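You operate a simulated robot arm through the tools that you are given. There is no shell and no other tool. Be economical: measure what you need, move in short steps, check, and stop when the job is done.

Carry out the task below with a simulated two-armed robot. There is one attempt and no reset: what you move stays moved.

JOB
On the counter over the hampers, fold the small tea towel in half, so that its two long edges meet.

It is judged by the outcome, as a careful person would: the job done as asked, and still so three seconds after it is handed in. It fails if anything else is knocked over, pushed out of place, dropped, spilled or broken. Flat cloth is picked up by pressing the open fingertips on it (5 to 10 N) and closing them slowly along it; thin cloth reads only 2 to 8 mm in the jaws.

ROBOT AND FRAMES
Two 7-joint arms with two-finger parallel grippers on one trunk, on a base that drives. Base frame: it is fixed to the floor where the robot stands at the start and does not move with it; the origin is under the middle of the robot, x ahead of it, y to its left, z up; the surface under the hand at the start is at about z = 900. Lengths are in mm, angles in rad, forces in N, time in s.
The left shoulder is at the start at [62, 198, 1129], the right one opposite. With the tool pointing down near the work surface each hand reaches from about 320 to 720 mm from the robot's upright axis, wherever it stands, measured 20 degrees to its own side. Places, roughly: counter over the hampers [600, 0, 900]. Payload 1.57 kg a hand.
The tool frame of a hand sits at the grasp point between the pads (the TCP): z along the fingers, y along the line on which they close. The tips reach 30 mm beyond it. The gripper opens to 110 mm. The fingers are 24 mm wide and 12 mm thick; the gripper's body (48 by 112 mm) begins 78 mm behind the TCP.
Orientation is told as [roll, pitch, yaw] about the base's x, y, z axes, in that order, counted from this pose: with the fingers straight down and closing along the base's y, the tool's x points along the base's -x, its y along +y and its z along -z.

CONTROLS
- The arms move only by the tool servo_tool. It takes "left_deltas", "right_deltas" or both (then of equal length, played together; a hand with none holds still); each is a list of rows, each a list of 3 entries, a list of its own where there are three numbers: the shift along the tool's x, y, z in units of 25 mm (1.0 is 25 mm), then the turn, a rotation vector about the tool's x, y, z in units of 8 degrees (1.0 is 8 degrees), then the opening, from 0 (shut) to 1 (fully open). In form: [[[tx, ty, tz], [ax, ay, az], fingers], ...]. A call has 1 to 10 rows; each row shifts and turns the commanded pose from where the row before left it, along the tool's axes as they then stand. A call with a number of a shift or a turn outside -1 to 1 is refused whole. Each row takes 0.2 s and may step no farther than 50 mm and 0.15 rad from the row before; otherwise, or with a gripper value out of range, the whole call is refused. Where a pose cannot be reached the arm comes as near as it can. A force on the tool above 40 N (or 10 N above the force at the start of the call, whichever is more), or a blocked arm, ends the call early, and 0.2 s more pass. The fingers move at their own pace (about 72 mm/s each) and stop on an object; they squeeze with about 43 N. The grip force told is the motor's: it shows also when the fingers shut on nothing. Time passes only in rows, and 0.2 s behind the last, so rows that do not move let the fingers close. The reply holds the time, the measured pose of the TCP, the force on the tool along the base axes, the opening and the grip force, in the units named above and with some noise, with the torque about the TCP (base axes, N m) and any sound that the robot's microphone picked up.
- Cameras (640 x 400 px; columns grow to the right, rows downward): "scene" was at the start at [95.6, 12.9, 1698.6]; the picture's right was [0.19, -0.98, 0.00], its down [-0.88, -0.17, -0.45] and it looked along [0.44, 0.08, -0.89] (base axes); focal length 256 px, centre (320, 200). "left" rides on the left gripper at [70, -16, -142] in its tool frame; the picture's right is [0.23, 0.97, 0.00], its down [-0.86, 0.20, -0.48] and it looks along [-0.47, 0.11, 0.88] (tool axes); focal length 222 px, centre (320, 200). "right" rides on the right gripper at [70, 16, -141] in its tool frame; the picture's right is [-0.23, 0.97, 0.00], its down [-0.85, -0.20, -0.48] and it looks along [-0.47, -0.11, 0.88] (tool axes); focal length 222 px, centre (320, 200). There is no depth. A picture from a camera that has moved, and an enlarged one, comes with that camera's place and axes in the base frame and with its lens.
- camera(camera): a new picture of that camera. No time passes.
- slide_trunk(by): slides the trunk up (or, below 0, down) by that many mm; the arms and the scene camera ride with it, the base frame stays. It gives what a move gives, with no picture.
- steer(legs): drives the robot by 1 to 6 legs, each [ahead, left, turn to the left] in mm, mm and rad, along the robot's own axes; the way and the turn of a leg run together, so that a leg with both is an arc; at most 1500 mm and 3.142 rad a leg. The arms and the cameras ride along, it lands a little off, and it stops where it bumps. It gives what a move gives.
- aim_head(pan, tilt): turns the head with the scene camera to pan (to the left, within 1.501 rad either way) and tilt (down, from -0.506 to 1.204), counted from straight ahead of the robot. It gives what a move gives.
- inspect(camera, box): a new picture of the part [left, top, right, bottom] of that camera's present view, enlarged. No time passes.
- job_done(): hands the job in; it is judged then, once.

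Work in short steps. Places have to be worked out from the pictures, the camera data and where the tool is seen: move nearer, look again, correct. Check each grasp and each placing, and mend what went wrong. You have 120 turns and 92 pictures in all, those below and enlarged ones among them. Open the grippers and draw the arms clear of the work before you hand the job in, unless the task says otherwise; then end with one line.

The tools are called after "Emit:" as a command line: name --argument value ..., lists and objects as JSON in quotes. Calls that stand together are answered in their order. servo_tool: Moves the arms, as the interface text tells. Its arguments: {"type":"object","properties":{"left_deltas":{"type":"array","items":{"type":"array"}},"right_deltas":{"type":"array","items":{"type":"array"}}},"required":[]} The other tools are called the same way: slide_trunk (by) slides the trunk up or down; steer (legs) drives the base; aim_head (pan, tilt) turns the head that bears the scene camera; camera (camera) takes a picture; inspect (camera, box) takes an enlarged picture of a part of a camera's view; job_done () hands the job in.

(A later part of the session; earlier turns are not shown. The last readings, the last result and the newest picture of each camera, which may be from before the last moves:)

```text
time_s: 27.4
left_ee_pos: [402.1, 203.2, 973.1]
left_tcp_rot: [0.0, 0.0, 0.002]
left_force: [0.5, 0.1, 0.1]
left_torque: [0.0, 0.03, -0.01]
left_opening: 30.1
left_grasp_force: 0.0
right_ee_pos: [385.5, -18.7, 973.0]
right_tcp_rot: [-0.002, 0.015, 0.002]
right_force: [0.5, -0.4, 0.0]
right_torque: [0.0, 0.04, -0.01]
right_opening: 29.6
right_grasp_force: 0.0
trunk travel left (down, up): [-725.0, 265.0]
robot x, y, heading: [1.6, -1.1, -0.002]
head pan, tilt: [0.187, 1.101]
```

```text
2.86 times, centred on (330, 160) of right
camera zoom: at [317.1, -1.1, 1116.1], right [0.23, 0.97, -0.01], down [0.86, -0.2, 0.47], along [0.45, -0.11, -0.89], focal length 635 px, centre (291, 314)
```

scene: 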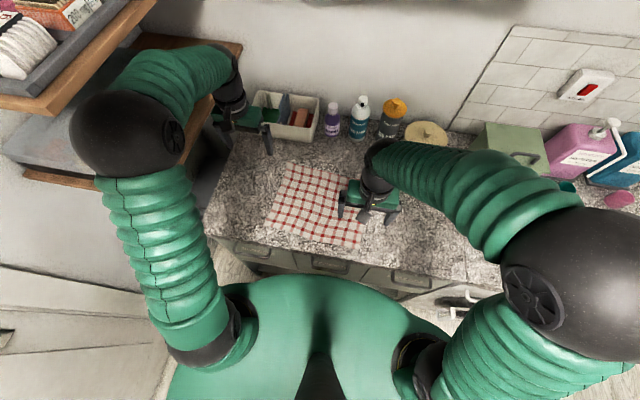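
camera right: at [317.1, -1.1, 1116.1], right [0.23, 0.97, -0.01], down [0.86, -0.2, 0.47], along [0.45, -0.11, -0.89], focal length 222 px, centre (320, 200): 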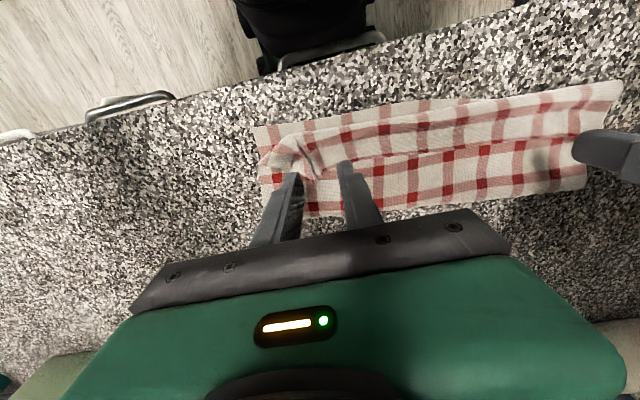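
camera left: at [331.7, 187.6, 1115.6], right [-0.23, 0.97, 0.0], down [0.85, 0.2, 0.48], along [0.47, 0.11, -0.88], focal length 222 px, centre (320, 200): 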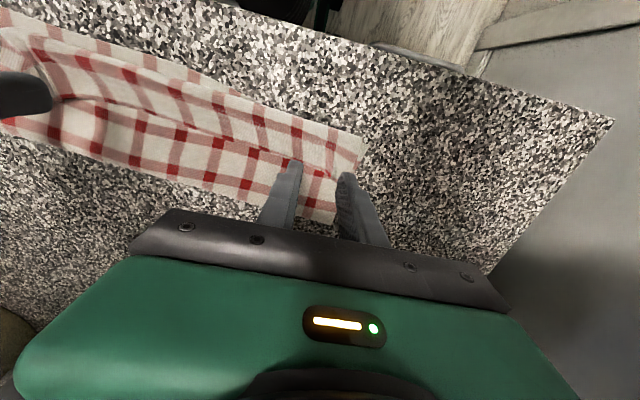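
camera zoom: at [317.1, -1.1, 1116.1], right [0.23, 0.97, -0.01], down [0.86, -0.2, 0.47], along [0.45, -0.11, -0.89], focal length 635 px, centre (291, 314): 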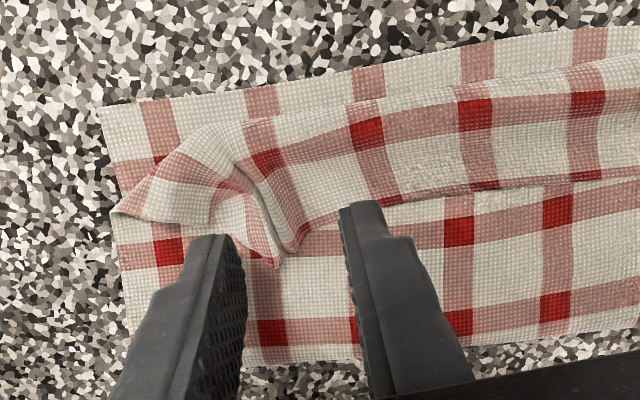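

Good views. The left tips are right over the rim's end; on the right the old pinch ridge is at about (379,-25), so I'll straddle that. I descend to near contact.

Emit:
servo_tool --left_deltas '[[[-0.05, 0, 0.5], [0, 0, 0], 0.27], [[0, 0, 0.5], [0, 0, 0], 0.27], [[0, 0, 0.4], [0, 0, 0], 0.27], [[0, 0, 0.1], [0, 0, 0], 0.27]]' --right_deltas '[[[0.2, -0.2, 0.5], [0, 0, 0], 0.3], [[0, 0, 0.5], [0, 0, 0], 0.3], [[0, 0, 0.4], [0, 0, 0], 0.3], [[0, 0, 0.1], [0, 0, 0], 0.3]]'

Emit:
inspect --camera "left" --box '[220, 90, 400, 230]'

Emit:
inspect --camera "right" --box '[240, 90, 420, 230]'

```text
time_s: 28.4
left_ee_pos: [403.4, 203.4, 936.5]
left_tcp_rot: [0.001, 0.0, 0.003]
left_force: [-0.5, -1.0, -0.7]
left_torque: [-0.02, 0.05, -0.03]
left_opening: 29.7
left_grasp_force: 0.0
right_ee_pos: [380.8, -23.4, 936.5]
right_tcp_rot: [-0.001, 0.015, 0.003]
right_force: [0.2, 0.3, 0.4]
right_torque: [0.0, 0.0, 0.01]
right_opening: 33.0
right_grasp_force: 0.2
trunk travel left (down, up): [-725.0, 265.0]
robot x, y, heading: [-2.7, 2.8, 0.001]
head pan, tilt: [0.187, 1.101]
```

```text
2.86 times, centred on (310, 160) of left
camera zoom: at [332.7, 187.1, 1078.9], right [-0.23, 0.97, 0.0], down [0.85, 0.2, 0.48], along [0.47, 0.11, -0.88], focal length 635 px, centre (349, 314)
```

zoom: 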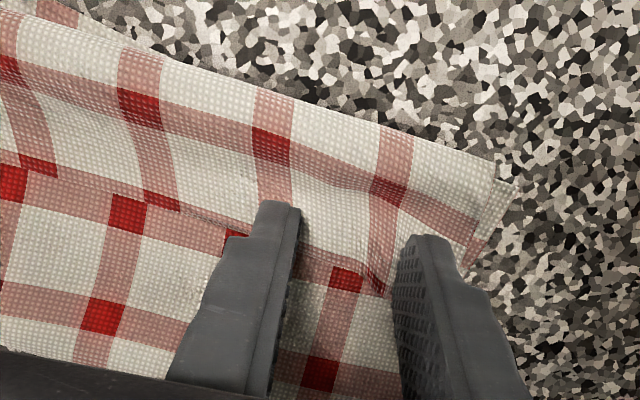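

```text
2.86 times, centred on (330, 160) of right
camera zoom: at [312.5, -6.4, 1079.1], right [0.23, 0.97, 0.0], down [0.86, -0.2, 0.47], along [0.45, -0.11, -0.89], focal length 635 px, centre (291, 314)
```

zoom: 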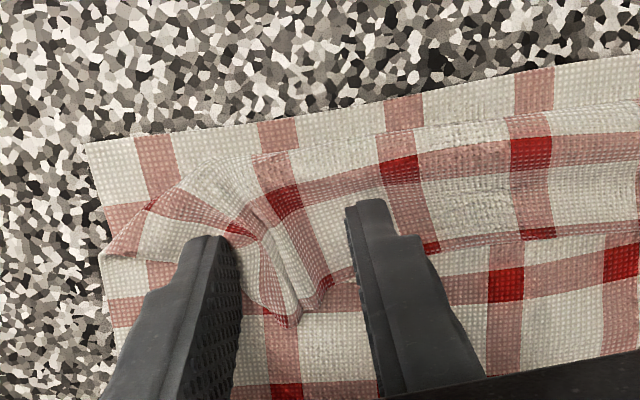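

Well straddled on both sides. I press lightly and close slowly.

Emit:
servo_tool --left_deltas '[[[0, 0, 0.1], [0, 0, 0], 0.27], [[0, 0, 0.06], [0, 0, 0], 0.25], [[0, 0, 0], [0, 0, 0], 0.22], [[0, 0, 0], [0, 0, 0], 0.18], [[0, 0, 0], [0, 0, 0], 0.14], [[0, 0, 0], [0, 0, 0], 0.1], [[0, 0, 0], [0, 0, 0], 0.06], [[0, 0, 0], [0, 0, 0], 0.02], [[0, 0, 0], [0, 0, 0], 0], [[0, 0, 0], [0, 0, 0], 0]]' --right_deltas '[[[0, 0, 0.1], [0, 0, 0], 0.3], [[0, 0, 0.04], [0, 0, 0], 0.27], [[0, 0, 0], [0, 0, 0], 0.23], [[0, 0, 0], [0, 0, 0], 0.19], [[0, 0, 0], [0, 0, 0], 0.15], [[0, 0, 0], [0, 0, 0], 0.11], [[0, 0, 0], [0, 0, 0], 0.06], [[0, 0, 0], [0, 0, 0], 0.02], [[0, 0, 0], [0, 0, 0], 0], [[0, 0, 0], [0, 0, 0], 0]]'

Emit:
servo_tool --left_deltas '[[[0, 0, -0.5], [0, 0, 0], 0], [[0, 0, -0.5], [0, 0, 0], 0]]' --right_deltas '[[[0, 0, -0.5], [0, 0, 0], 0], [[0, 0, -0.5], [0, 0, 0], 0]]'

Emit:
camera --camera "left"

Emit:
camera --camera "right"

```text
time_s: 30.6
left_ee_pos: [403.5, 202.2, 934.5]
left_tcp_rot: [0.002, -0.001, 0.002]
left_force: [-0.7, -8.0, 9.2]
left_torque: [-0.26, 0.06, 0.09]
left_opening: 4.2
left_grasp_force: 24.7
right_ee_pos: [380.5, -22.8, 934.0]
right_tcp_rot: [0.0, 0.014, 0.003]
right_force: [0.3, 7.9, 2.0]
right_torque: [0.22, -0.04, 0.03]
right_opening: 3.1
right_grasp_force: 24.0
trunk travel left (down, up): [-725.0, 265.0]
robot x, y, heading: [-1.8, -4.6, -0.001]
head pan, tilt: [0.187, 1.101]
```

```text
time_s: 31.2
left_ee_pos: [401.6, 202.9, 959.4]
left_tcp_rot: [-0.001, 0.0, 0.003]
left_force: [0.1, -9.9, 0.6]
left_torque: [-0.32, -0.02, 0.12]
left_opening: 2.8
left_grasp_force: 23.8
right_ee_pos: [379.9, -23.3, 958.6]
right_tcp_rot: [0.001, 0.013, 0.003]
right_force: [0.3, 9.1, -0.9]
right_torque: [0.29, -0.02, 0.02]
right_opening: 3.0
right_grasp_force: 23.9
trunk travel left (down, up): [-725.0, 265.0]
robot x, y, heading: [3.7, 0.3, -0.002]
head pan, tilt: [0.187, 1.101]
```

```text
55 pictures are left
camera left: at [331.2, 185.7, 1100.4], right [-0.23, 0.97, 0.0], down [0.85, 0.2, 0.48], along [0.47, 0.11, -0.88], focal length 222 px, centre (320, 200)
```

left: 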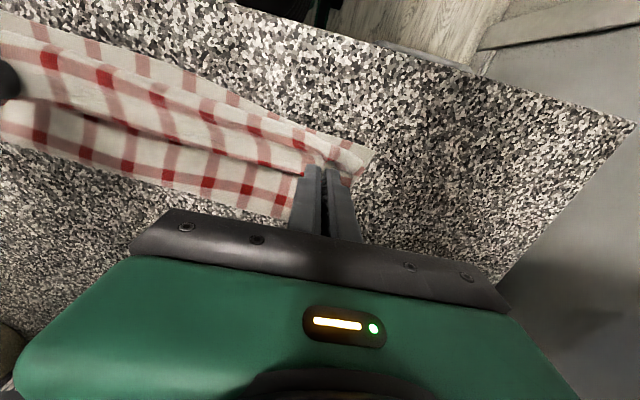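

```text
54 pictures are left
camera right: at [311.0, -7.0, 1101.6], right [0.22, 0.97, 0.0], down [0.86, -0.2, 0.47], along [0.45, -0.11, -0.88], focal length 222 px, centre (320, 200)
```

right: 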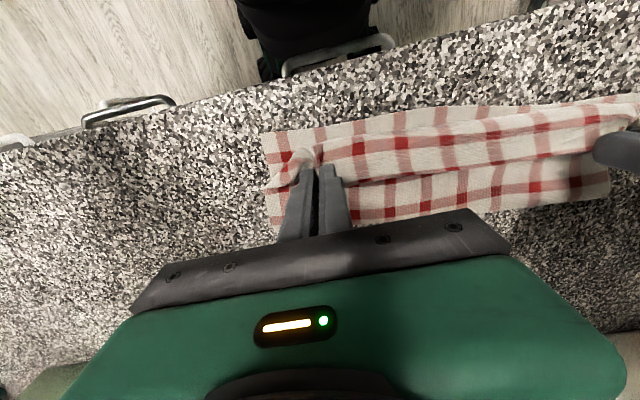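

Both rims are held, with only the upper layer. I carry the flap back over to unfold the towel.

Emit:
servo_tool --left_deltas '[[[-0.25, -0.1, -0.75], [0, 0, 0], 0], [[-0.42, 0, -0.69], [0, 0, 0], 0], [[-0.56, 0, -0.6], [0, 0, 0], 0], [[-0.68, 0, -0.5], [0, 0, 0], 0], [[-0.77, 0, -0.37], [0, 0, 0], 0], [[-0.82, 0, -0.2], [0, 0, 0], 0], [[-0.85, 0, 0], [0, 0, 0], 0]]' --right_deltas '[[[-0.25, 0.1, -0.75], [0, 0, 0], 0], [[-0.42, 0, -0.69], [0, 0, 0], 0], [[-0.56, 0, -0.6], [0, 0, 0], 0], [[-0.68, 0, -0.5], [0, 0, 0], 0], [[-0.77, 0, -0.37], [0, 0, 0], 0], [[-0.82, 0, -0.2], [0, 0, 0], 0], [[-0.85, 0, 0], [0, 0, 0], 0]]'

Emit:
servo_tool --left_deltas '[[[-0.84, 0, 0.23], [0, 0, 0], 0], [[-0.77, 0, 0.37], [0, 0, 0], 0], [[-0.68, 0, 0.5], [0, 0, 0], 0], [[-0.6, 0, 0.6], [0, 0, 0], 0], [[-0.5, 0, 0.69], [0, 0, 0], 0], [[-0.4, 0, 0.7], [0, 0, 0], 0], [[-0.3, 0, 0.5], [0, 0, 0], 0]]' --right_deltas '[[[-0.84, 0, 0.23], [0, 0, 0], 0], [[-0.77, 0, 0.37], [0, 0, 0], 0], [[-0.68, 0, 0.5], [0, 0, 0], 0], [[-0.6, 0, 0.6], [0, 0, 0], 0], [[-0.5, 0, 0.69], [0, 0, 0], 0], [[-0.4, 0, 0.7], [0, 0, 0], 0], [[-0.3, 0, 0.5], [0, 0, 0], 0]]'

Emit:
inspect --camera "scene" --box '[220, 100, 460, 250]'

```text
time_s: 32.8
left_ee_pos: [512.3, 200.7, 1034.2]
left_tcp_rot: [-0.001, 0.003, 0.002]
left_force: [-0.1, -4.7, 0.4]
left_torque: [-0.16, 0.02, 0.08]
left_opening: 2.2
left_grasp_force: 23.6
right_ee_pos: [491.5, -22.1, 1032.4]
right_tcp_rot: [-0.001, 0.018, 0.002]
right_force: [0.3, 5.5, 0.2]
right_torque: [0.17, 0.04, 0.0]
right_opening: 2.8
right_grasp_force: 24.0
trunk travel left (down, up): [-725.0, 265.0]
robot x, y, heading: [-0.3, 0.1, -0.001]
head pan, tilt: [0.187, 1.101]
```

```text
time_s: 34.4
left_ee_pos: [614.8, 202.8, 944.4]
left_tcp_rot: [0.002, 0.001, 0.002]
left_force: [0.1, -6.1, -0.5]
left_torque: [-0.21, 0.04, 0.06]
left_opening: 2.8
left_grasp_force: 24.0
right_ee_pos: [592.4, -20.1, 943.1]
right_tcp_rot: [-0.002, 0.017, 0.001]
right_force: [-0.1, 5.7, -0.3]
right_torque: [0.18, 0.0, 0.05]
right_opening: 2.8
right_grasp_force: 24.6
trunk travel left (down, up): [-725.0, 265.0]
robot x, y, heading: [-1.1, -2.1, 0.0]
head pan, tilt: [0.187, 1.101]
```

```text
2.67 times, centred on (340, 175) of scene
camera zoom: at [99.2, 12.8, 1698.5], right [0.19, -0.98, 0.0], down [-0.88, -0.17, -0.45], along [0.44, 0.08, -0.89], focal length 684 px, centre (267, 267)
```

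zoom: 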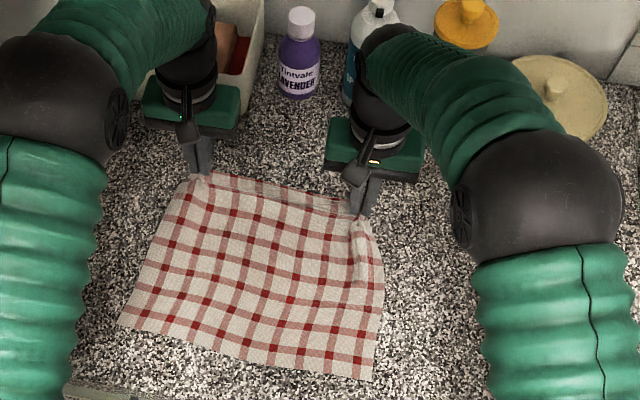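

Unfolded again. I set the edge down and release, then back off upward to view the corners.

Emit:
servo_tool --left_deltas '[[[-0.1, 0.1, 0.35], [0, 0, 0], 0], [[0, 0, 0], [0, 0, 0], 0.15], [[0, 0, 0], [0, 0, 0], 0.3], [[0, 0, 0], [0, 0, 0], 0.3], [[0, 0, -0.5], [0, 0, 0], 0.3], [[0, 0, -0.7], [0, 0, 0], 0.3], [[0, 0, -0.7], [0, 0, 0], 0.3]]' --right_deltas '[[[-0.1, -0.1, 0.35], [0, 0, 0], 0], [[0, 0, 0], [0, 0, 0], 0.15], [[0, 0, 0], [0, 0, 0], 0.3], [[0, 0, 0], [0, 0, 0], 0.3], [[0, 0, -0.5], [0, 0, 0], 0.3], [[0, 0, -0.7], [0, 0, 0], 0.3], [[0, 0, -0.7], [0, 0, 0], 0.3]]'

Emit:
camera --camera "left"

Emit:
camera --camera "right"

Emit:
inspect --camera "scene" --box '[220, 100, 460, 250]'

```text
time_s: 36.0
left_ee_pos: [615.0, 202.5, 984.0]
left_tcp_rot: [0.002, 0.001, 0.002]
left_force: [0.2, -0.3, -0.1]
left_torque: [-0.01, 0.01, -0.03]
left_opening: 32.9
left_grasp_force: 0.1
right_ee_pos: [593.4, -22.7, 984.0]
right_tcp_rot: [-0.003, 0.017, 0.003]
right_force: [0.7, -0.1, 0.6]
right_torque: [0.0, 0.0, 0.0]
right_opening: 32.7
right_grasp_force: 0.0
trunk travel left (down, up): [-725.0, 265.0]
robot x, y, heading: [0.3, -2.1, 0.006]
head pan, tilt: [0.187, 1.101]
```

```text
52 pictures are left
camera left: at [545.0, 186.9, 1127.8], right [-0.23, 0.97, 0.0], down [0.85, 0.2, 0.48], along [0.47, 0.11, -0.88], focal length 222 px, centre (320, 200)
```

left: 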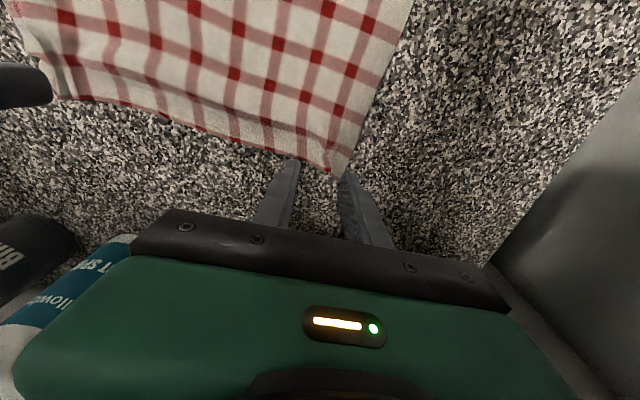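

```text
51 pictures are left
camera right: at [526.3, -5.7, 1124.2], right [0.23, 0.97, 0.0], down [0.86, -0.2, 0.46], along [0.45, -0.11, -0.89], focal length 222 px, centre (320, 200)
```

right: 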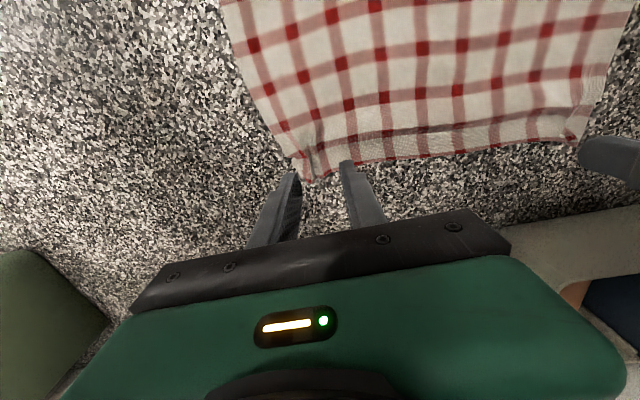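

```text
2.67 times, centred on (340, 175) of scene
camera zoom: at [97.0, 12.5, 1698.5], right [0.19, -0.98, 0.0], down [-0.88, -0.17, -0.45], along [0.44, 0.08, -0.89], focal length 684 px, centre (267, 267)
```

zoom: 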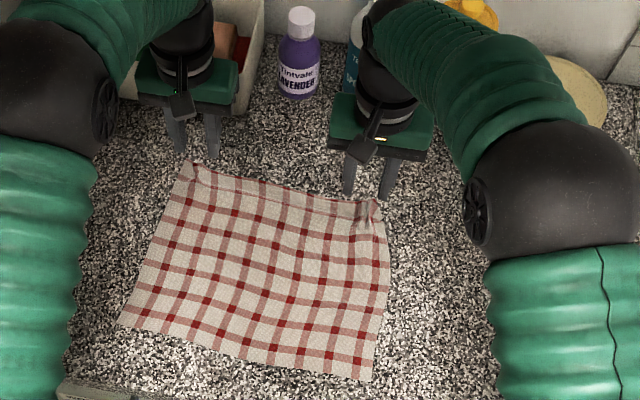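

Flat again, with some crumple at the grips. I zoom in at the two corners to place a narrower grip right on the rim.

Emit:
inspect --camera "left" --box '[220, 90, 400, 230]'

Emit:
inspect --camera "right" --box '[240, 90, 420, 230]'

```text
2.86 times, centred on (310, 160) of left
camera zoom: at [545.0, 186.9, 1127.8], right [-0.23, 0.97, 0.0], down [0.85, 0.2, 0.48], along [0.47, 0.11, -0.88], focal length 635 px, centre (349, 314)
```

zoom: 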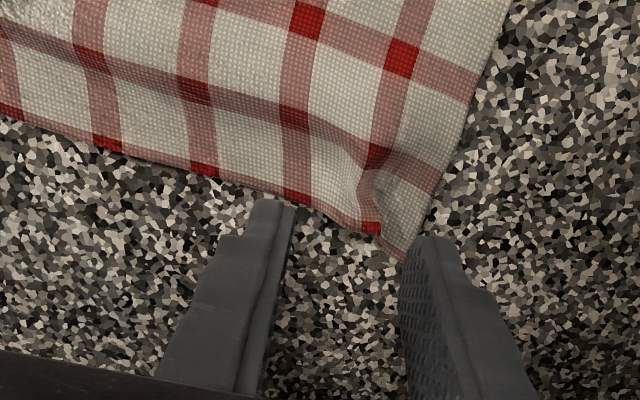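

```text
2.86 times, centred on (330, 160) of right
camera zoom: at [526.3, -5.7, 1124.2], right [0.23, 0.97, 0.0], down [0.86, -0.2, 0.46], along [0.45, -0.11, -0.89], focal length 635 px, centre (291, 314)
```

zoom: 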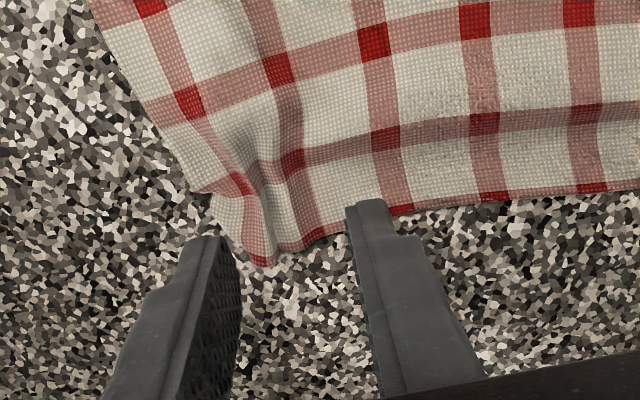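

The left-over pinch ridges end at the rim near (627,216) and (615,-34). I'll straddle these with only ~9 mm of rim inside the finger width.

Emit:
servo_tool --left_deltas '[[[-0.6, 0.54, 0.3], [0, 0, 0], 0.27], [[0, 0, 0.5], [0, 0, 0], 0.27], [[0, 0, 0.5], [0, 0, 0], 0.27], [[0, 0, 0.4], [0, 0, 0], 0.27], [[0, 0, 0.16], [0, 0, 0], 0.27]]' --right_deltas '[[[-0.98, -0.45, 0.3], [0, 0, 0], 0.27], [[0, 0, 0.5], [0, 0, 0], 0.27], [[0, 0, 0.5], [0, 0, 0], 0.27], [[0, 0, 0.4], [0, 0, 0], 0.27], [[0, 0, 0.16], [0, 0, 0], 0.27]]'

Emit:
inspect --camera "left" --box '[220, 90, 400, 230]'

Emit:
inspect --camera "right" --box '[240, 90, 420, 230]'

```text
time_s: 37.2
left_ee_pos: [629.3, 217.3, 938.5]
left_tcp_rot: [0.001, 0.001, 0.002]
left_force: [1.1, 0.5, -0.6]
left_torque: [0.0, 0.03, 0.0]
left_opening: 30.0
left_grasp_force: 0.1
right_ee_pos: [618.0, -32.7, 934.6]
right_tcp_rot: [-0.001, 0.016, 0.002]
right_force: [-1.3, 0.0, 0.9]
right_torque: [-0.04, 0.0, -0.01]
right_opening: 29.8
right_grasp_force: 0.1
trunk travel left (down, up): [-725.0, 265.0]
robot x, y, heading: [0.5, -0.1, 0.001]
head pan, tilt: [0.187, 1.101]
```

```text
2.86 times, centred on (310, 160) of left
camera zoom: at [560.2, 201.5, 1080.1], right [-0.23, 0.97, 0.0], down [0.85, 0.2, 0.48], along [0.47, 0.11, -0.88], focal length 635 px, centre (349, 314)
```

zoom: 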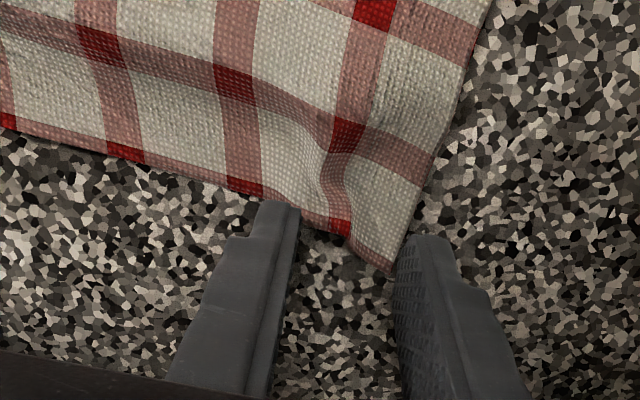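

```text
2.86 times, centred on (330, 160) of right
camera zoom: at [550.7, -16.8, 1077.3], right [0.23, 0.97, 0.0], down [0.86, -0.2, 0.47], along [0.45, -0.11, -0.89], focal length 635 px, centre (291, 314)
```

zoom: 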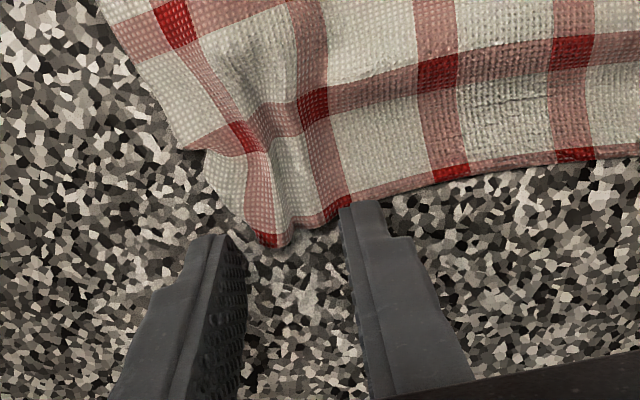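

The inner fingers barely overlap the rim; I shift the left 5 mm and the right 10 mm toward the towel, turn the left hand slightly to match the rim, and press and close.

Emit:
servo_tool --left_deltas '[[[0.2, 0, 0], [0, 0, 0.9], 0.27], [[0, 0, 0.16], [0, 0, 0], 0.27], [[0, 0, 0.14], [0, 0, 0], 0.25], [[0, 0, 0], [0, 0, 0], 0.21], [[0, 0, 0], [0, 0, 0], 0.17], [[0, 0, 0], [0, 0, 0], 0.13], [[0, 0, 0], [0, 0, 0], 0.09], [[0, 0, 0], [0, 0, 0], 0.05], [[0, 0, 0], [0, 0, 0], 0], [[0, 0, 0], [0, 0, 0], 0]]' --right_deltas '[[[0.4, 0, 0], [0, 0, 0], 0.27], [[0, 0, 0.1], [0, 0, 0], 0.27], [[0, 0, 0.06], [0, 0, 0], 0.25], [[0, 0, 0], [0, 0, 0], 0.21], [[0, 0, 0], [0, 0, 0], 0.17], [[0, 0, 0], [0, 0, 0], 0.13], [[0, 0, 0], [0, 0, 0], 0.09], [[0, 0, 0], [0, 0, 0], 0.05], [[0, 0, 0], [0, 0, 0], 0], [[0, 0, 0], [0, 0, 0], 0]]'

Emit:
inspect --camera "left" --box '[220, 90, 400, 230]'

Emit:
inspect --camera "right" --box '[240, 90, 420, 230]'

```text
time_s: 39.4
left_ee_pos: [625.4, 217.7, 932.1]
left_tcp_rot: [0.002, 0.0, -0.123]
left_force: [-0.3, -1.4, 3.2]
left_torque: [-0.02, 0.06, -0.01]
left_opening: 2.2
left_grasp_force: 24.2
right_ee_pos: [609.1, -33.7, 932.3]
right_tcp_rot: [0.001, 0.015, 0.002]
right_force: [0.1, 1.9, 4.1]
right_torque: [0.03, 0.0, 0.01]
right_opening: 2.7
right_grasp_force: 24.2
trunk travel left (down, up): [-725.0, 265.0]
robot x, y, heading: [1.8, 3.2, 0.004]
head pan, tilt: [0.187, 1.101]
```

```text
2.86 times, centred on (310, 160) of left
camera zoom: at [553.0, 209.6, 1073.8], right [-0.11, 0.99, 0.0], down [0.87, 0.09, 0.48], along [0.48, 0.05, -0.88], focal length 635 px, centre (349, 314)
```

zoom: 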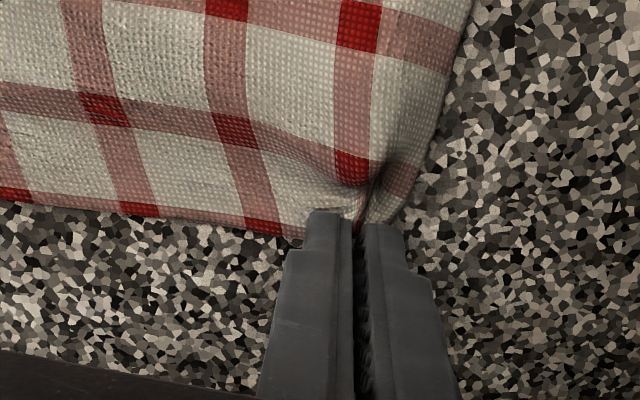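

```text
2.86 times, centred on (330, 160) of right
camera zoom: at [540.0, -17.2, 1074.3], right [0.23, 0.97, 0.0], down [0.86, -0.2, 0.47], along [0.45, -0.11, -0.88], focal length 635 px, centre (291, 314)
```

zoom: 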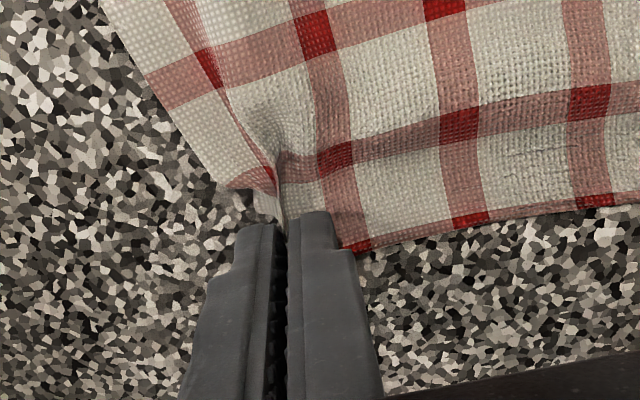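

Small, firm grips. I lift and carry again, this time planning to let go with the flap taut and slanting, about 45 mm above the counter, so it falls with its rim outward.

Emit:
servo_tool --left_deltas '[[[0.1, 0, -0.78], [0, 0, -0.45], 0], [[0.27, 0, -0.75], [0, 0, -0.45], 0], [[0.45, 0.02, -0.69], [0, 0, 0], 0], [[0.6, 0.02, -0.6], [0, 0, 0], 0], [[0.73, 0.02, -0.5], [0, 0, 0], 0], [[0.82, 0.02, -0.37], [0, 0, 0], 0], [[0.9, 0.02, -0.23], [0, 0, 0], 0], [[0.93, 0.02, -0.08], [0, 0, 0], 0]]' --right_deltas '[[[0.1, 0, -0.78], [0, 0, 0], 0], [[0.27, 0, -0.75], [0, 0, 0], 0], [[0.45, 0.02, -0.69], [0, 0, 0], 0], [[0.6, 0.02, -0.6], [0, 0, 0], 0], [[0.73, 0.02, -0.5], [0, 0, 0], 0], [[0.82, 0.02, -0.37], [0, 0, 0], 0], [[0.9, 0.02, -0.23], [0, 0, 0], 0], [[0.93, 0.02, -0.08], [0, 0, 0], 0]]'

Emit:
servo_tool --left_deltas '[[[0.93, 0.02, 0.08], [0, 0, 0], 0], [[0.9, 0.02, 0.23], [0, 0, 0], 0], [[0.82, 0.02, 0.37], [0, 0, 0], 0], [[0.73, 0.02, 0.5], [0, 0, 0], 0], [[0.6, 0.02, 0.6], [0, 0, 0], 0], [[0.45, 0, 0.4], [0, 0, 0], 0], [[0.4, 0, 0], [0, 0, 0], 0]]' --right_deltas '[[[0.93, 0.02, 0.08], [0, 0, 0], 0], [[0.9, 0.02, 0.23], [0, 0, 0], 0], [[0.82, 0.02, 0.37], [0, 0, 0], 0], [[0.73, 0.02, 0.5], [0, 0, 0], 0], [[0.6, 0.02, 0.6], [0, 0, 0], 0], [[0.45, 0, 0.4], [0, 0, 0], 0], [[0.3, 0, 0], [0, 0, 0], 0]]'

Emit:
inspect --camera "scene" --box '[250, 160, 410, 260]'

Emit:
camera --camera "left"

Emit:
camera --camera "right"

```text
time_s: 41.2
left_ee_pos: [503.7, 221.7, 1030.1]
left_tcp_rot: [0.001, -0.002, 0.002]
left_force: [-0.6, -0.1, -0.2]
left_torque: [-0.04, -0.04, 0.0]
left_opening: 2.3
left_grasp_force: 23.6
right_ee_pos: [487.5, -31.1, 1033.4]
right_tcp_rot: [0.0, 0.014, 0.003]
right_force: [-0.1, 1.3, 1.4]
right_torque: [0.07, -0.02, -0.02]
right_opening: 2.3
right_grasp_force: 24.2
trunk travel left (down, up): [-725.0, 265.0]
robot x, y, heading: [-0.9, -1.6, 0.002]
head pan, tilt: [0.187, 1.101]
```

```text
time_s: 42.8
left_ee_pos: [386.0, 221.5, 976.3]
left_tcp_rot: [0.002, 0.0, 0.002]
left_force: [-0.7, 0.0, -0.2]
left_torque: [-0.04, 0.01, -0.06]
left_opening: 1.9
left_grasp_force: 23.4
right_ee_pos: [370.8, -30.2, 981.9]
right_tcp_rot: [0.0, 0.017, 0.002]
right_force: [-0.3, 1.5, -0.1]
right_torque: [0.01, -0.01, -0.01]
right_opening: 2.5
right_grasp_force: 23.7
trunk travel left (down, up): [-725.0, 265.0]
robot x, y, heading: [0.5, 2.7, 0.002]
head pan, tilt: [0.187, 1.101]
```

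```text
4.00 times, centred on (330, 210) of scene
camera zoom: at [94.3, 12.8, 1698.7], right [0.19, -0.98, 0.0], down [-0.88, -0.17, -0.45], along [0.44, 0.08, -0.89], focal length 1026 px, centre (280, 160)
```

zoom: 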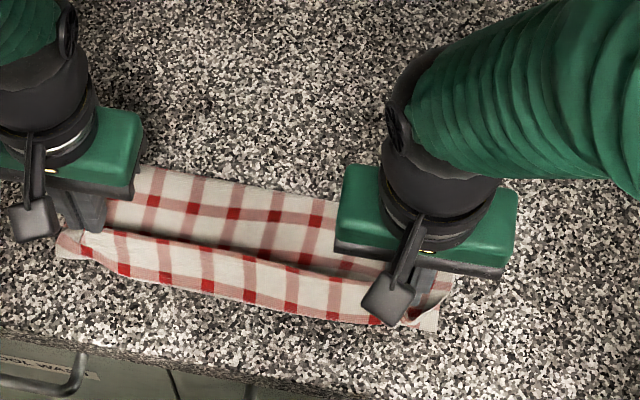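

```text
42 pictures are left
camera left: at [314.8, 205.8, 1118.2], right [-0.23, 0.97, 0.0], down [0.85, 0.2, 0.48], along [0.47, 0.11, -0.88], focal length 222 px, centre (320, 200)
```

left: 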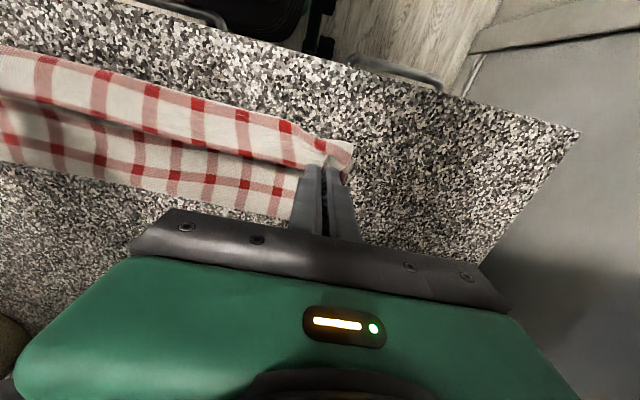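

```text
41 pictures are left
camera right: at [303.2, -13.5, 1123.3], right [0.22, 0.97, 0.0], down [0.86, -0.2, 0.47], along [0.45, -0.11, -0.89], focal length 222 px, centre (320, 200)
```

right: 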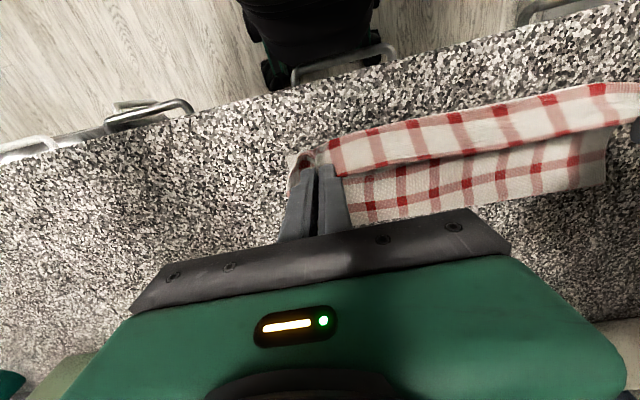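

The flap is too long (fold too near the front, about 88 mm instead of 130) because the taut pull rolled the fold. Still holding, I carry the edge back up to x≈540 to roll the fold back to the middle.

Emit:
servo_tool --left_deltas '[[[-0.3, 0, -0.8], [0, 0, 0], 0], [[-0.7, 0, -0.6], [0, 0, 0], 0], [[-0.9, 0, -0.5], [0, 0, 0], 0], [[-0.9, 0, -0.4], [0, 0, 0], 0], [[-0.9, 0, -0.3], [0, 0, 0], 0], [[-0.9, 0, -0.1], [0, 0, 0], 0], [[-0.9, 0, 0], [0, 0, 0], 0], [[-0.9, 0, 0], [0, 0, 0], 0], [[0, 0, 0], [0, 0, 0], 0]]' --right_deltas '[[[-0.3, 0, -0.8], [0, 0, 0], 0], [[-0.7, 0, -0.6], [0, 0, 0], 0], [[-0.9, 0, -0.5], [0, 0, 0], 0], [[-0.9, 0, -0.3], [0, 0, 0], 0], [[-0.9, 0, -0.2], [0, 0, 0], 0], [[-0.9, 0, 0], [0, 0, 0], 0], [[-0.9, 0, 0], [0, 0, 0], 0], [[-0.9, 0, 0], [0, 0, 0], 0], [[0, 0, 0], [0, 0, 0], 0]]'

Emit:
inspect --camera "scene" --box '[230, 120, 430, 245]'

```text
time_s: 44.8
left_ee_pos: [545.2, 221.9, 1043.6]
left_tcp_rot: [0.002, -0.001, 0.001]
left_force: [0.6, -0.3, 0.2]
left_torque: [0.03, 0.0, -0.02]
left_opening: 2.0
left_grasp_force: 23.9
right_ee_pos: [531.0, -29.8, 1038.4]
right_tcp_rot: [-0.002, 0.017, 0.003]
right_force: [0.4, -0.4, 0.5]
right_torque: [0.03, 0.0, 0.0]
right_opening: 2.4
right_grasp_force: 24.0
trunk travel left (down, up): [-725.0, 265.0]
robot x, y, heading: [1.2, -1.2, -0.002]
head pan, tilt: [0.187, 1.101]
```

```text
3.20 times, centred on (330, 182) of scene
camera zoom: at [96.3, 12.8, 1698.6], right [0.19, -0.98, 0.0], down [-0.88, -0.17, -0.45], along [0.44, 0.08, -0.89], focal length 821 px, centre (288, 256)
```

zoom: 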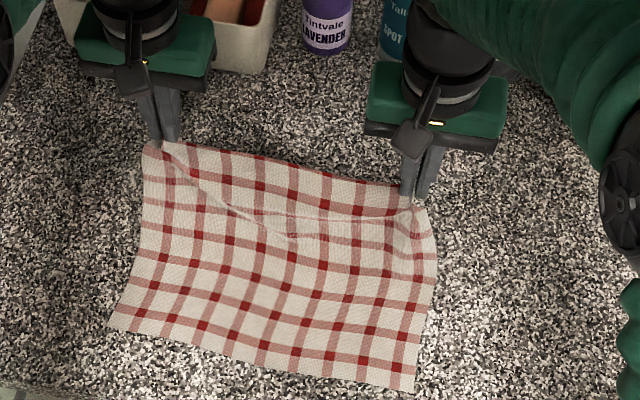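

Good, the fold has rolled back. Now I follow a tighter arc of radius ~112 mm about the intended fold line, slowly.

Emit:
servo_tool --left_deltas '[[[0.55, 0, 0], [0, 0, 0], 0], [[0.55, 0, 0], [0, 0, 0], 0], [[0.55, 0, 0], [0, 0, 0], 0], [[0.58, 0, 0.08], [0, 0, 0], 0], [[0.58, 0, 0.08], [0, 0, 0], 0], [[0.54, 0.02, 0.22], [0, 0, 0], 0], [[0.54, 0.02, 0.22], [0, 0, 0], 0], [[0.46, 0.02, 0.36], [0, 0, 0], 0], [[0.46, 0.02, 0.36], [0, 0, 0], 0]]' --right_deltas '[[[0.5, 0, -0.2], [0, 0, 0], 0], [[0.5, 0, 0], [0, 0, 0], 0], [[0.5, 0, 0], [0, 0, 0], 0], [[0.58, 0, 0.08], [0, 0, 0], 0], [[0.58, 0, 0.08], [0, 0, 0], 0], [[0.54, 0.02, 0.22], [0, 0, 0], 0], [[0.54, 0.02, 0.22], [0, 0, 0], 0], [[0.46, 0.02, 0.36], [0, 0, 0], 0], [[0.46, 0.02, 0.36], [0, 0, 0], 0]]'

Emit:
inspect --camera "scene" --box '[230, 120, 430, 245]'

```text
time_s: 46.8
left_ee_pos: [425.0, 226.9, 1009.4]
left_tcp_rot: [0.002, 0.0, 0.003]
left_force: [0.6, -0.4, -0.6]
left_torque: [-0.01, -0.01, -0.07]
left_opening: 2.0
left_grasp_force: 23.6
right_ee_pos: [414.4, -26.1, 1010.4]
right_tcp_rot: [-0.004, 0.016, 0.001]
right_force: [-0.2, 0.1, 1.2]
right_torque: [0.02, 0.0, 0.03]
right_opening: 2.5
right_grasp_force: 23.8
trunk travel left (down, up): [-725.0, 265.0]
robot x, y, heading: [-1.8, -1.1, -0.004]
head pan, tilt: [0.187, 1.101]
```

```text
3.20 times, centred on (330, 182) of scene
camera zoom: at [95.6, 12.9, 1698.7], right [0.19, -0.98, 0.0], down [-0.88, -0.17, -0.45], along [0.44, 0.08, -0.89], focal length 821 px, centre (288, 256)
```

zoom: 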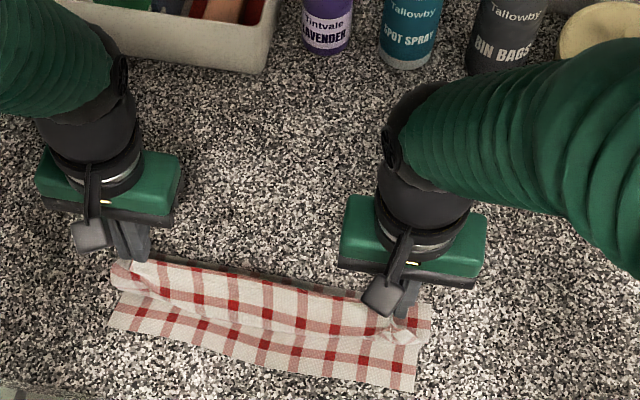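

The limp cloth still rolls when leaned. A straight diagonal path (down as fast as forward) should let the flap settle on the lower layer and pin the fold. I go back up first and then start down the diagonal.

Emit:
servo_tool --left_deltas '[[[-0.5, -0.1, -0.5], [0, 0, 0], 0], [[-0.8, 0, -0.5], [0, 0, 0], 0], [[-0.9, 0, -0.4], [0, 0, 0], 0], [[-0.9, 0, 0], [0, 0, 0], 0], [[-0.9, 0, 0], [0, 0, 0], 0], [[-0.9, 0, 0.2], [0, 0, 0], 0], [[-0.6, 0, 0.2], [0, 0, 0], 0], [[0, 0, 0], [0, 0, 0], 0]]' --right_deltas '[[[-0.5, -0.1, -0.5], [0, 0, 0], 0], [[-0.8, 0, -0.5], [0, 0, 0], 0], [[-0.9, 0, -0.4], [0, 0, 0], 0], [[-0.9, 0, 0], [0, 0, 0], 0], [[-0.9, 0, 0], [0, 0, 0], 0], [[-0.9, 0, 0.2], [0, 0, 0], 0], [[-0.6, 0, 0.2], [0, 0, 0], 0], [[0, 0, 0], [0, 0, 0], 0]]'

Emit:
servo_tool --left_deltas '[[[0.4, 0, -0.2], [0, 0, 0], 0], [[0.4, 0, -0.2], [0, 0, 0], 0], [[0.4, 0, 0], [0, 0, 0], 0], [[0.4, 0, 0], [0, 0, 0], 0], [[0.4, 0, 0.4], [0, 0, 0], 0], [[0.5, 0, 0.5], [0, 0, 0], 0], [[0.5, 0, 0.5], [0, 0, 0], 0], [[0.5, 0, 0.5], [0, 0, 0], 0]]' --right_deltas '[[[0.4, 0, -0.2], [0, 0, 0], 0], [[0.4, 0, -0.2], [0, 0, 0], 0], [[0.4, 0, 0], [0, 0, 0], 0], [[0.4, 0, 0], [0, 0, 0], 0], [[0.4, 0, 0.4], [0, 0, 0], 0], [[0.5, 0, 0.5], [0, 0, 0], 0], [[0.5, 0, 0.5], [0, 0, 0], 0], [[0.5, 0, 0.5], [0, 0, 0], 0]]'

Emit:
inspect --camera "scene" --box '[230, 120, 430, 245]'

```text
time_s: 48.6
left_ee_pos: [561.4, 222.9, 1036.7]
left_tcp_rot: [0.002, 0.0, 0.001]
left_force: [0.5, 0.3, -0.2]
left_torque: [0.0, -0.03, 0.01]
left_opening: 1.9
left_grasp_force: 24.0
right_ee_pos: [551.6, -28.6, 1033.8]
right_tcp_rot: [-0.002, 0.017, 0.002]
right_force: [-0.8, 0.6, 0.0]
right_torque: [0.02, -0.04, 0.0]
right_opening: 2.4
right_grasp_force: 23.6
trunk travel left (down, up): [-725.0, 265.0]
robot x, y, heading: [4.5, 0.6, 0.003]
head pan, tilt: [0.187, 1.101]
```

```text
time_s: 50.4
left_ee_pos: [474.0, 221.0, 997.2]
left_tcp_rot: [0.001, -0.001, 0.001]
left_force: [-0.2, -0.2, 0.0]
left_torque: [-0.02, 0.0, 0.02]
left_opening: 2.1
left_grasp_force: 23.3
right_ee_pos: [464.0, -30.6, 998.6]
right_tcp_rot: [-0.001, 0.015, 0.002]
right_force: [-0.1, 0.7, -0.2]
right_torque: [0.02, 0.01, -0.01]
right_opening: 2.7
right_grasp_force: 24.5
trunk travel left (down, up): [-725.0, 265.0]
robot x, y, heading: [-0.9, 3.6, 0.001]
head pan, tilt: [0.187, 1.101]
```

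```text
3.20 times, centred on (330, 182) of scene
camera zoom: at [95.7, 12.9, 1698.7], right [0.19, -0.98, 0.0], down [-0.88, -0.17, -0.45], along [0.44, 0.08, -0.89], focal length 821 px, centre (288, 256)
```

zoom: 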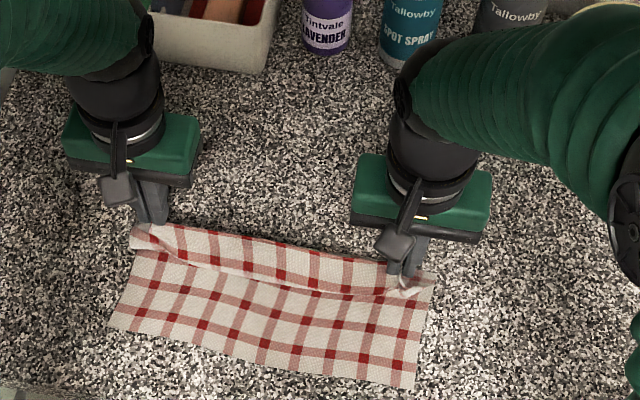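

The flap hangs from the hands and touches down around x≈465, so the fold should be lying behind it. I continue down the diagonal.

Emit:
servo_tool --left_deltas '[[[0.5, 0, 0.4], [0, 0, 0], 0], [[0.5, 0, 0.4], [0, 0, 0], 0], [[0.5, 0, 0.4], [0, 0, 0], 0], [[0.5, 0, 0.3], [0, 0, 0], 0]]' --right_deltas '[[[0.5, 0, 0.4], [0, 0, 0], 0], [[0.5, 0, 0.4], [0, 0, 0], 0], [[0.5, 0, 0.4], [0, 0, 0], 0], [[0.5, 0, 0.3], [0, 0, 0], 0]]'

Emit:
inspect --camera "scene" --box '[230, 120, 430, 245]'

```text
time_s: 51.4
left_ee_pos: [422.9, 222.2, 960.3]
left_tcp_rot: [-0.001, 0.001, 0.003]
left_force: [0.1, -0.1, -0.6]
left_torque: [-0.02, -0.05, -0.02]
left_opening: 2.0
left_grasp_force: 23.1
right_ee_pos: [413.0, -30.0, 963.1]
right_tcp_rot: [-0.001, 0.015, 0.001]
right_force: [-0.6, 1.0, -0.2]
right_torque: [0.03, -0.02, -0.01]
right_opening: 2.3
right_grasp_force: 23.3
trunk travel left (down, up): [-725.0, 265.0]
robot x, y, heading: [-0.2, -2.4, -0.006]
head pan, tilt: [0.187, 1.101]
```

```text
3.20 times, centred on (330, 182) of scene
camera zoom: at [95.0, 12.9, 1698.7], right [0.19, -0.98, 0.0], down [-0.88, -0.17, -0.45], along [0.44, 0.08, -0.89], focal length 821 px, centre (288, 256)
```

zoom: 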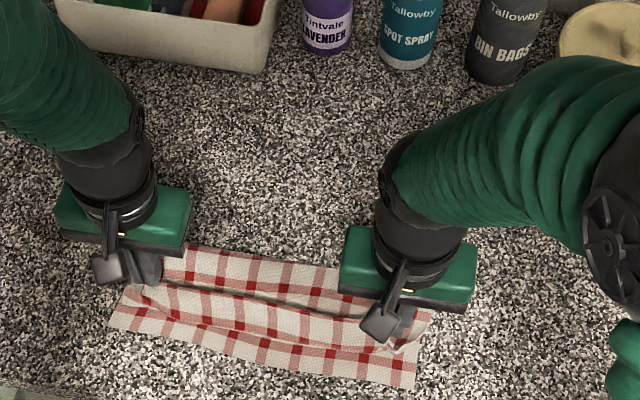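

The fold is now at x≈478 (needs ≈503): better. I repeat with a lower path so less cloth is lifted: back to x≈565 at lower height, then down the diagonal from there.

Emit:
servo_tool --left_deltas '[[[-0.6, 0, -0.7], [0, 0, 0], 0], [[-0.9, 0, -0.7], [0, 0, 0], 0], [[-0.9, 0, -0.6], [0, 0, 0], 0], [[-0.9, 0, -0.4], [0, 0, 0], 0], [[-0.9, 0, 0], [0, 0, 0], 0], [[-0.9, 0, 0.1], [0, 0, 0], 0], [[-0.9, 0, 0.3], [0, 0, 0], 0], [[0, 0, 0], [0, 0, 0], 0]]' --right_deltas '[[[-0.6, 0, -0.7], [0, 0, 0], 0], [[-0.9, 0, -0.7], [0, 0, 0], 0], [[-0.9, 0, -0.6], [0, 0, 0], 0], [[-0.9, 0, -0.4], [0, 0, 0], 0], [[-0.9, 0, 0], [0, 0, 0], 0], [[-0.9, 0, 0.1], [0, 0, 0], 0], [[-0.9, 0, 0.3], [0, 0, 0], 0], [[0, 0, 0], [0, 0, 0], 0]]'

Emit:
servo_tool --left_deltas '[[[0.5, 0, 0], [0, 0, 0], 0], [[0.5, 0, 0], [0, 0, 0], 0], [[0.5, 0, 0], [0, 0, 0], 0], [[0.5, 0, 0.2], [0, 0, 0], 0], [[0.5, 0, 0.4], [0, 0, 0], 0], [[0.5, 0, 0.4], [0, 0, 0], 0], [[0.5, 0, 0.4], [0, 0, 0], 0], [[0.5, 0, 0.4], [0, 0, 0], 0], [[0.5, 0, 0.4], [0, 0, 0], 0], [[0.5, 0, 0.4], [0, 0, 0], 0]]' --right_deltas '[[[0.5, 0, 0], [0, 0, 0], 0], [[0.5, 0, 0], [0, 0, 0], 0], [[0.5, 0, 0], [0, 0, 0], 0], [[0.5, 0, 0.2], [0, 0, 0], 0], [[0.5, 0, 0.4], [0, 0, 0], 0], [[0.5, 0, 0.4], [0, 0, 0], 0], [[0.5, 0, 0.4], [0, 0, 0], 0], [[0.5, 0, 0.4], [0, 0, 0], 0], [[0.5, 0, 0.4], [0, 0, 0], 0], [[0.5, 0, 0.4], [0, 0, 0], 0]]'

Emit:
inspect --camera "scene" --box '[230, 120, 430, 245]'

```text
time_s: 53.2
left_ee_pos: [576.9, 223.4, 1011.5]
left_tcp_rot: [0.001, 0.001, 0.0]
left_force: [-0.8, -0.5, -0.3]
left_torque: [0.02, -0.05, -0.03]
left_opening: 2.0
left_grasp_force: 24.2
right_ee_pos: [565.3, -27.5, 1009.8]
right_tcp_rot: [0.0, 0.015, 0.002]
right_force: [-0.6, -0.2, 0.2]
right_torque: [0.04, 0.01, -0.01]
right_opening: 2.3
right_grasp_force: 24.0
trunk travel left (down, up): [-725.0, 265.0]
robot x, y, heading: [5.0, 0.8, -0.002]
head pan, tilt: [0.187, 1.101]
```

```text
time_s: 55.4
left_ee_pos: [449.6, 221.9, 945.2]
left_tcp_rot: [0.0, 0.0, 0.003]
left_force: [-0.7, -0.5, 0.0]
left_torque: [0.04, 0.01, -0.02]
left_opening: 2.2
left_grasp_force: 23.7
right_ee_pos: [438.6, -28.0, 946.3]
right_tcp_rot: [-0.003, 0.016, 0.0]
right_force: [0.3, 0.2, -0.1]
right_torque: [0.03, 0.02, 0.01]
right_opening: 2.4
right_grasp_force: 24.1
trunk travel left (down, up): [-725.0, 265.0]
robot x, y, heading: [-3.5, -0.1, 0.001]
head pan, tilt: [0.187, 1.101]
```

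```text
3.20 times, centred on (330, 182) of scene
camera zoom: at [95.8, 13.0, 1698.7], right [0.19, -0.98, 0.0], down [-0.88, -0.17, -0.45], along [0.44, 0.08, -0.89], focal length 821 px, centre (288, 256)
```

zoom: 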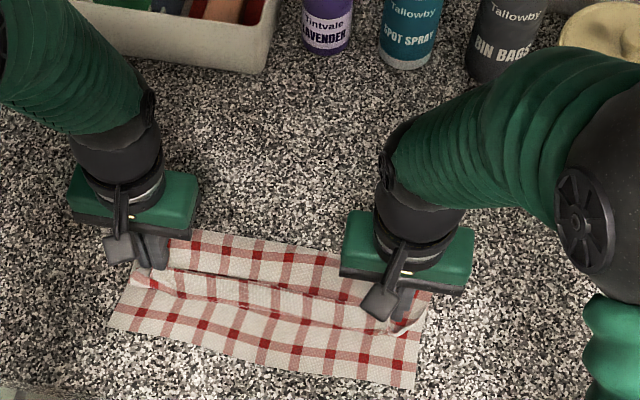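

The fold is now at x≈500, right in the middle. The flap's last part still loops; I lift the edge and bring it gently forward and down toward the front edge without pulling taut.

Emit:
servo_tool --left_deltas '[[[0.16, 0, -0.7], [0, 0, 0], 0], [[0.4, 0, -0.6], [0, 0, 0], 0], [[0.48, 0, 0], [0, 0, 0], 0], [[0.48, 0, 0], [0, 0, 0], 0], [[0.4, 0, 0.3], [0, 0, 0], 0], [[0.32, 0, 0.32], [0, 0, 0], 0]]' --right_deltas '[[[0.16, 0, -0.7], [0, 0, 0], 0], [[0.4, 0, -0.6], [0, 0, 0], 0], [[0.48, 0, 0], [0, 0, 0], 0], [[0.48, 0, 0], [0, 0, 0], 0], [[0.4, 0, 0.3], [0, 0, 0], 0], [[0.32, 0, 0.32], [0, 0, 0], 0]]'

Emit:
inspect --camera "scene" --box '[250, 160, 410, 260]'

Emit:
camera --camera "left"

Emit:
camera --camera "right"

```text
time_s: 56.8
left_ee_pos: [394.9, 221.7, 962.9]
left_tcp_rot: [0.0, 0.0, 0.002]
left_force: [0.0, -0.4, -0.5]
left_torque: [0.04, 0.01, 0.0]
left_opening: 2.3
left_grasp_force: 24.1
right_ee_pos: [383.3, -30.4, 964.1]
right_tcp_rot: [-0.001, 0.017, 0.002]
right_force: [-0.2, 0.8, -0.4]
right_torque: [0.02, 0.01, 0.01]
right_opening: 2.5
right_grasp_force: 24.5
trunk travel left (down, up): [-725.0, 265.0]
robot x, y, heading: [-6.3, 1.2, -0.002]
head pan, tilt: [0.187, 1.101]
```

```text
4.00 times, centred on (330, 210) of scene
camera zoom: at [96.3, 13.0, 1698.6], right [0.19, -0.98, 0.0], down [-0.88, -0.17, -0.45], along [0.44, 0.08, -0.89], focal length 1026 px, centre (280, 160)
```

zoom: 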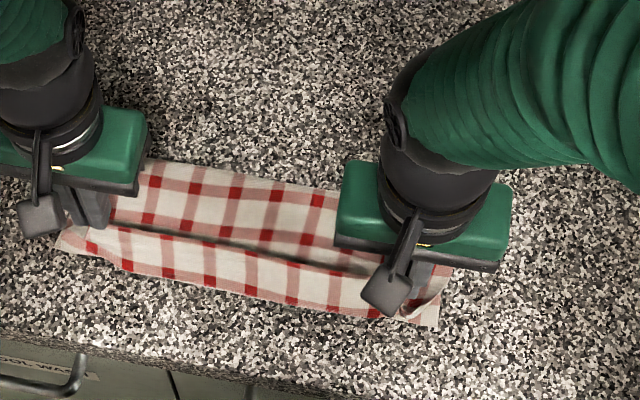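

```text
34 pictures are left
camera left: at [324.1, 206.5, 1105.7], right [-0.23, 0.97, 0.0], down [0.85, 0.2, 0.48], along [0.47, 0.11, -0.88], focal length 222 px, centre (320, 200)
```

left: 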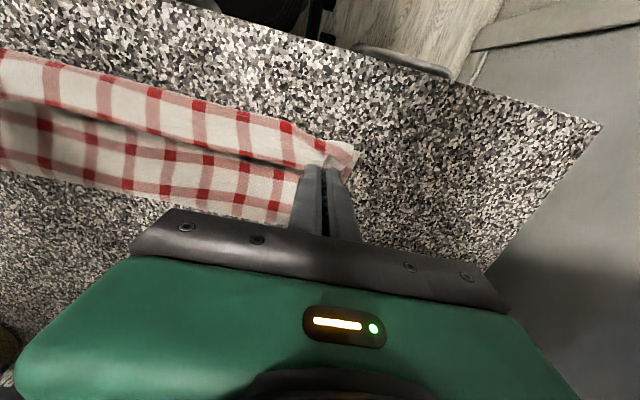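

```text
33 pictures are left
camera right: at [315.6, -12.5, 1106.0], right [0.23, 0.97, 0.0], down [0.86, -0.2, 0.46], along [0.45, -0.11, -0.89], focal length 222 px, centre (320, 200)
```

right: 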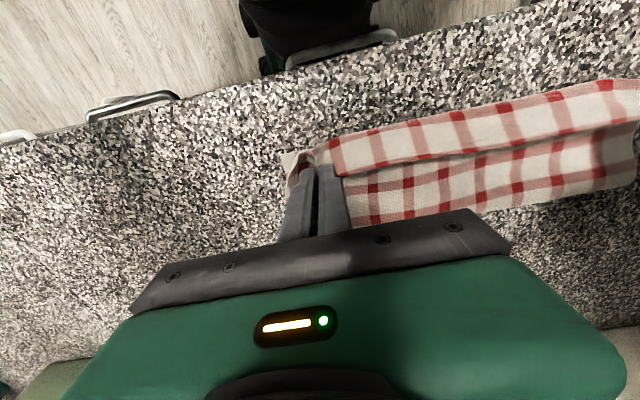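

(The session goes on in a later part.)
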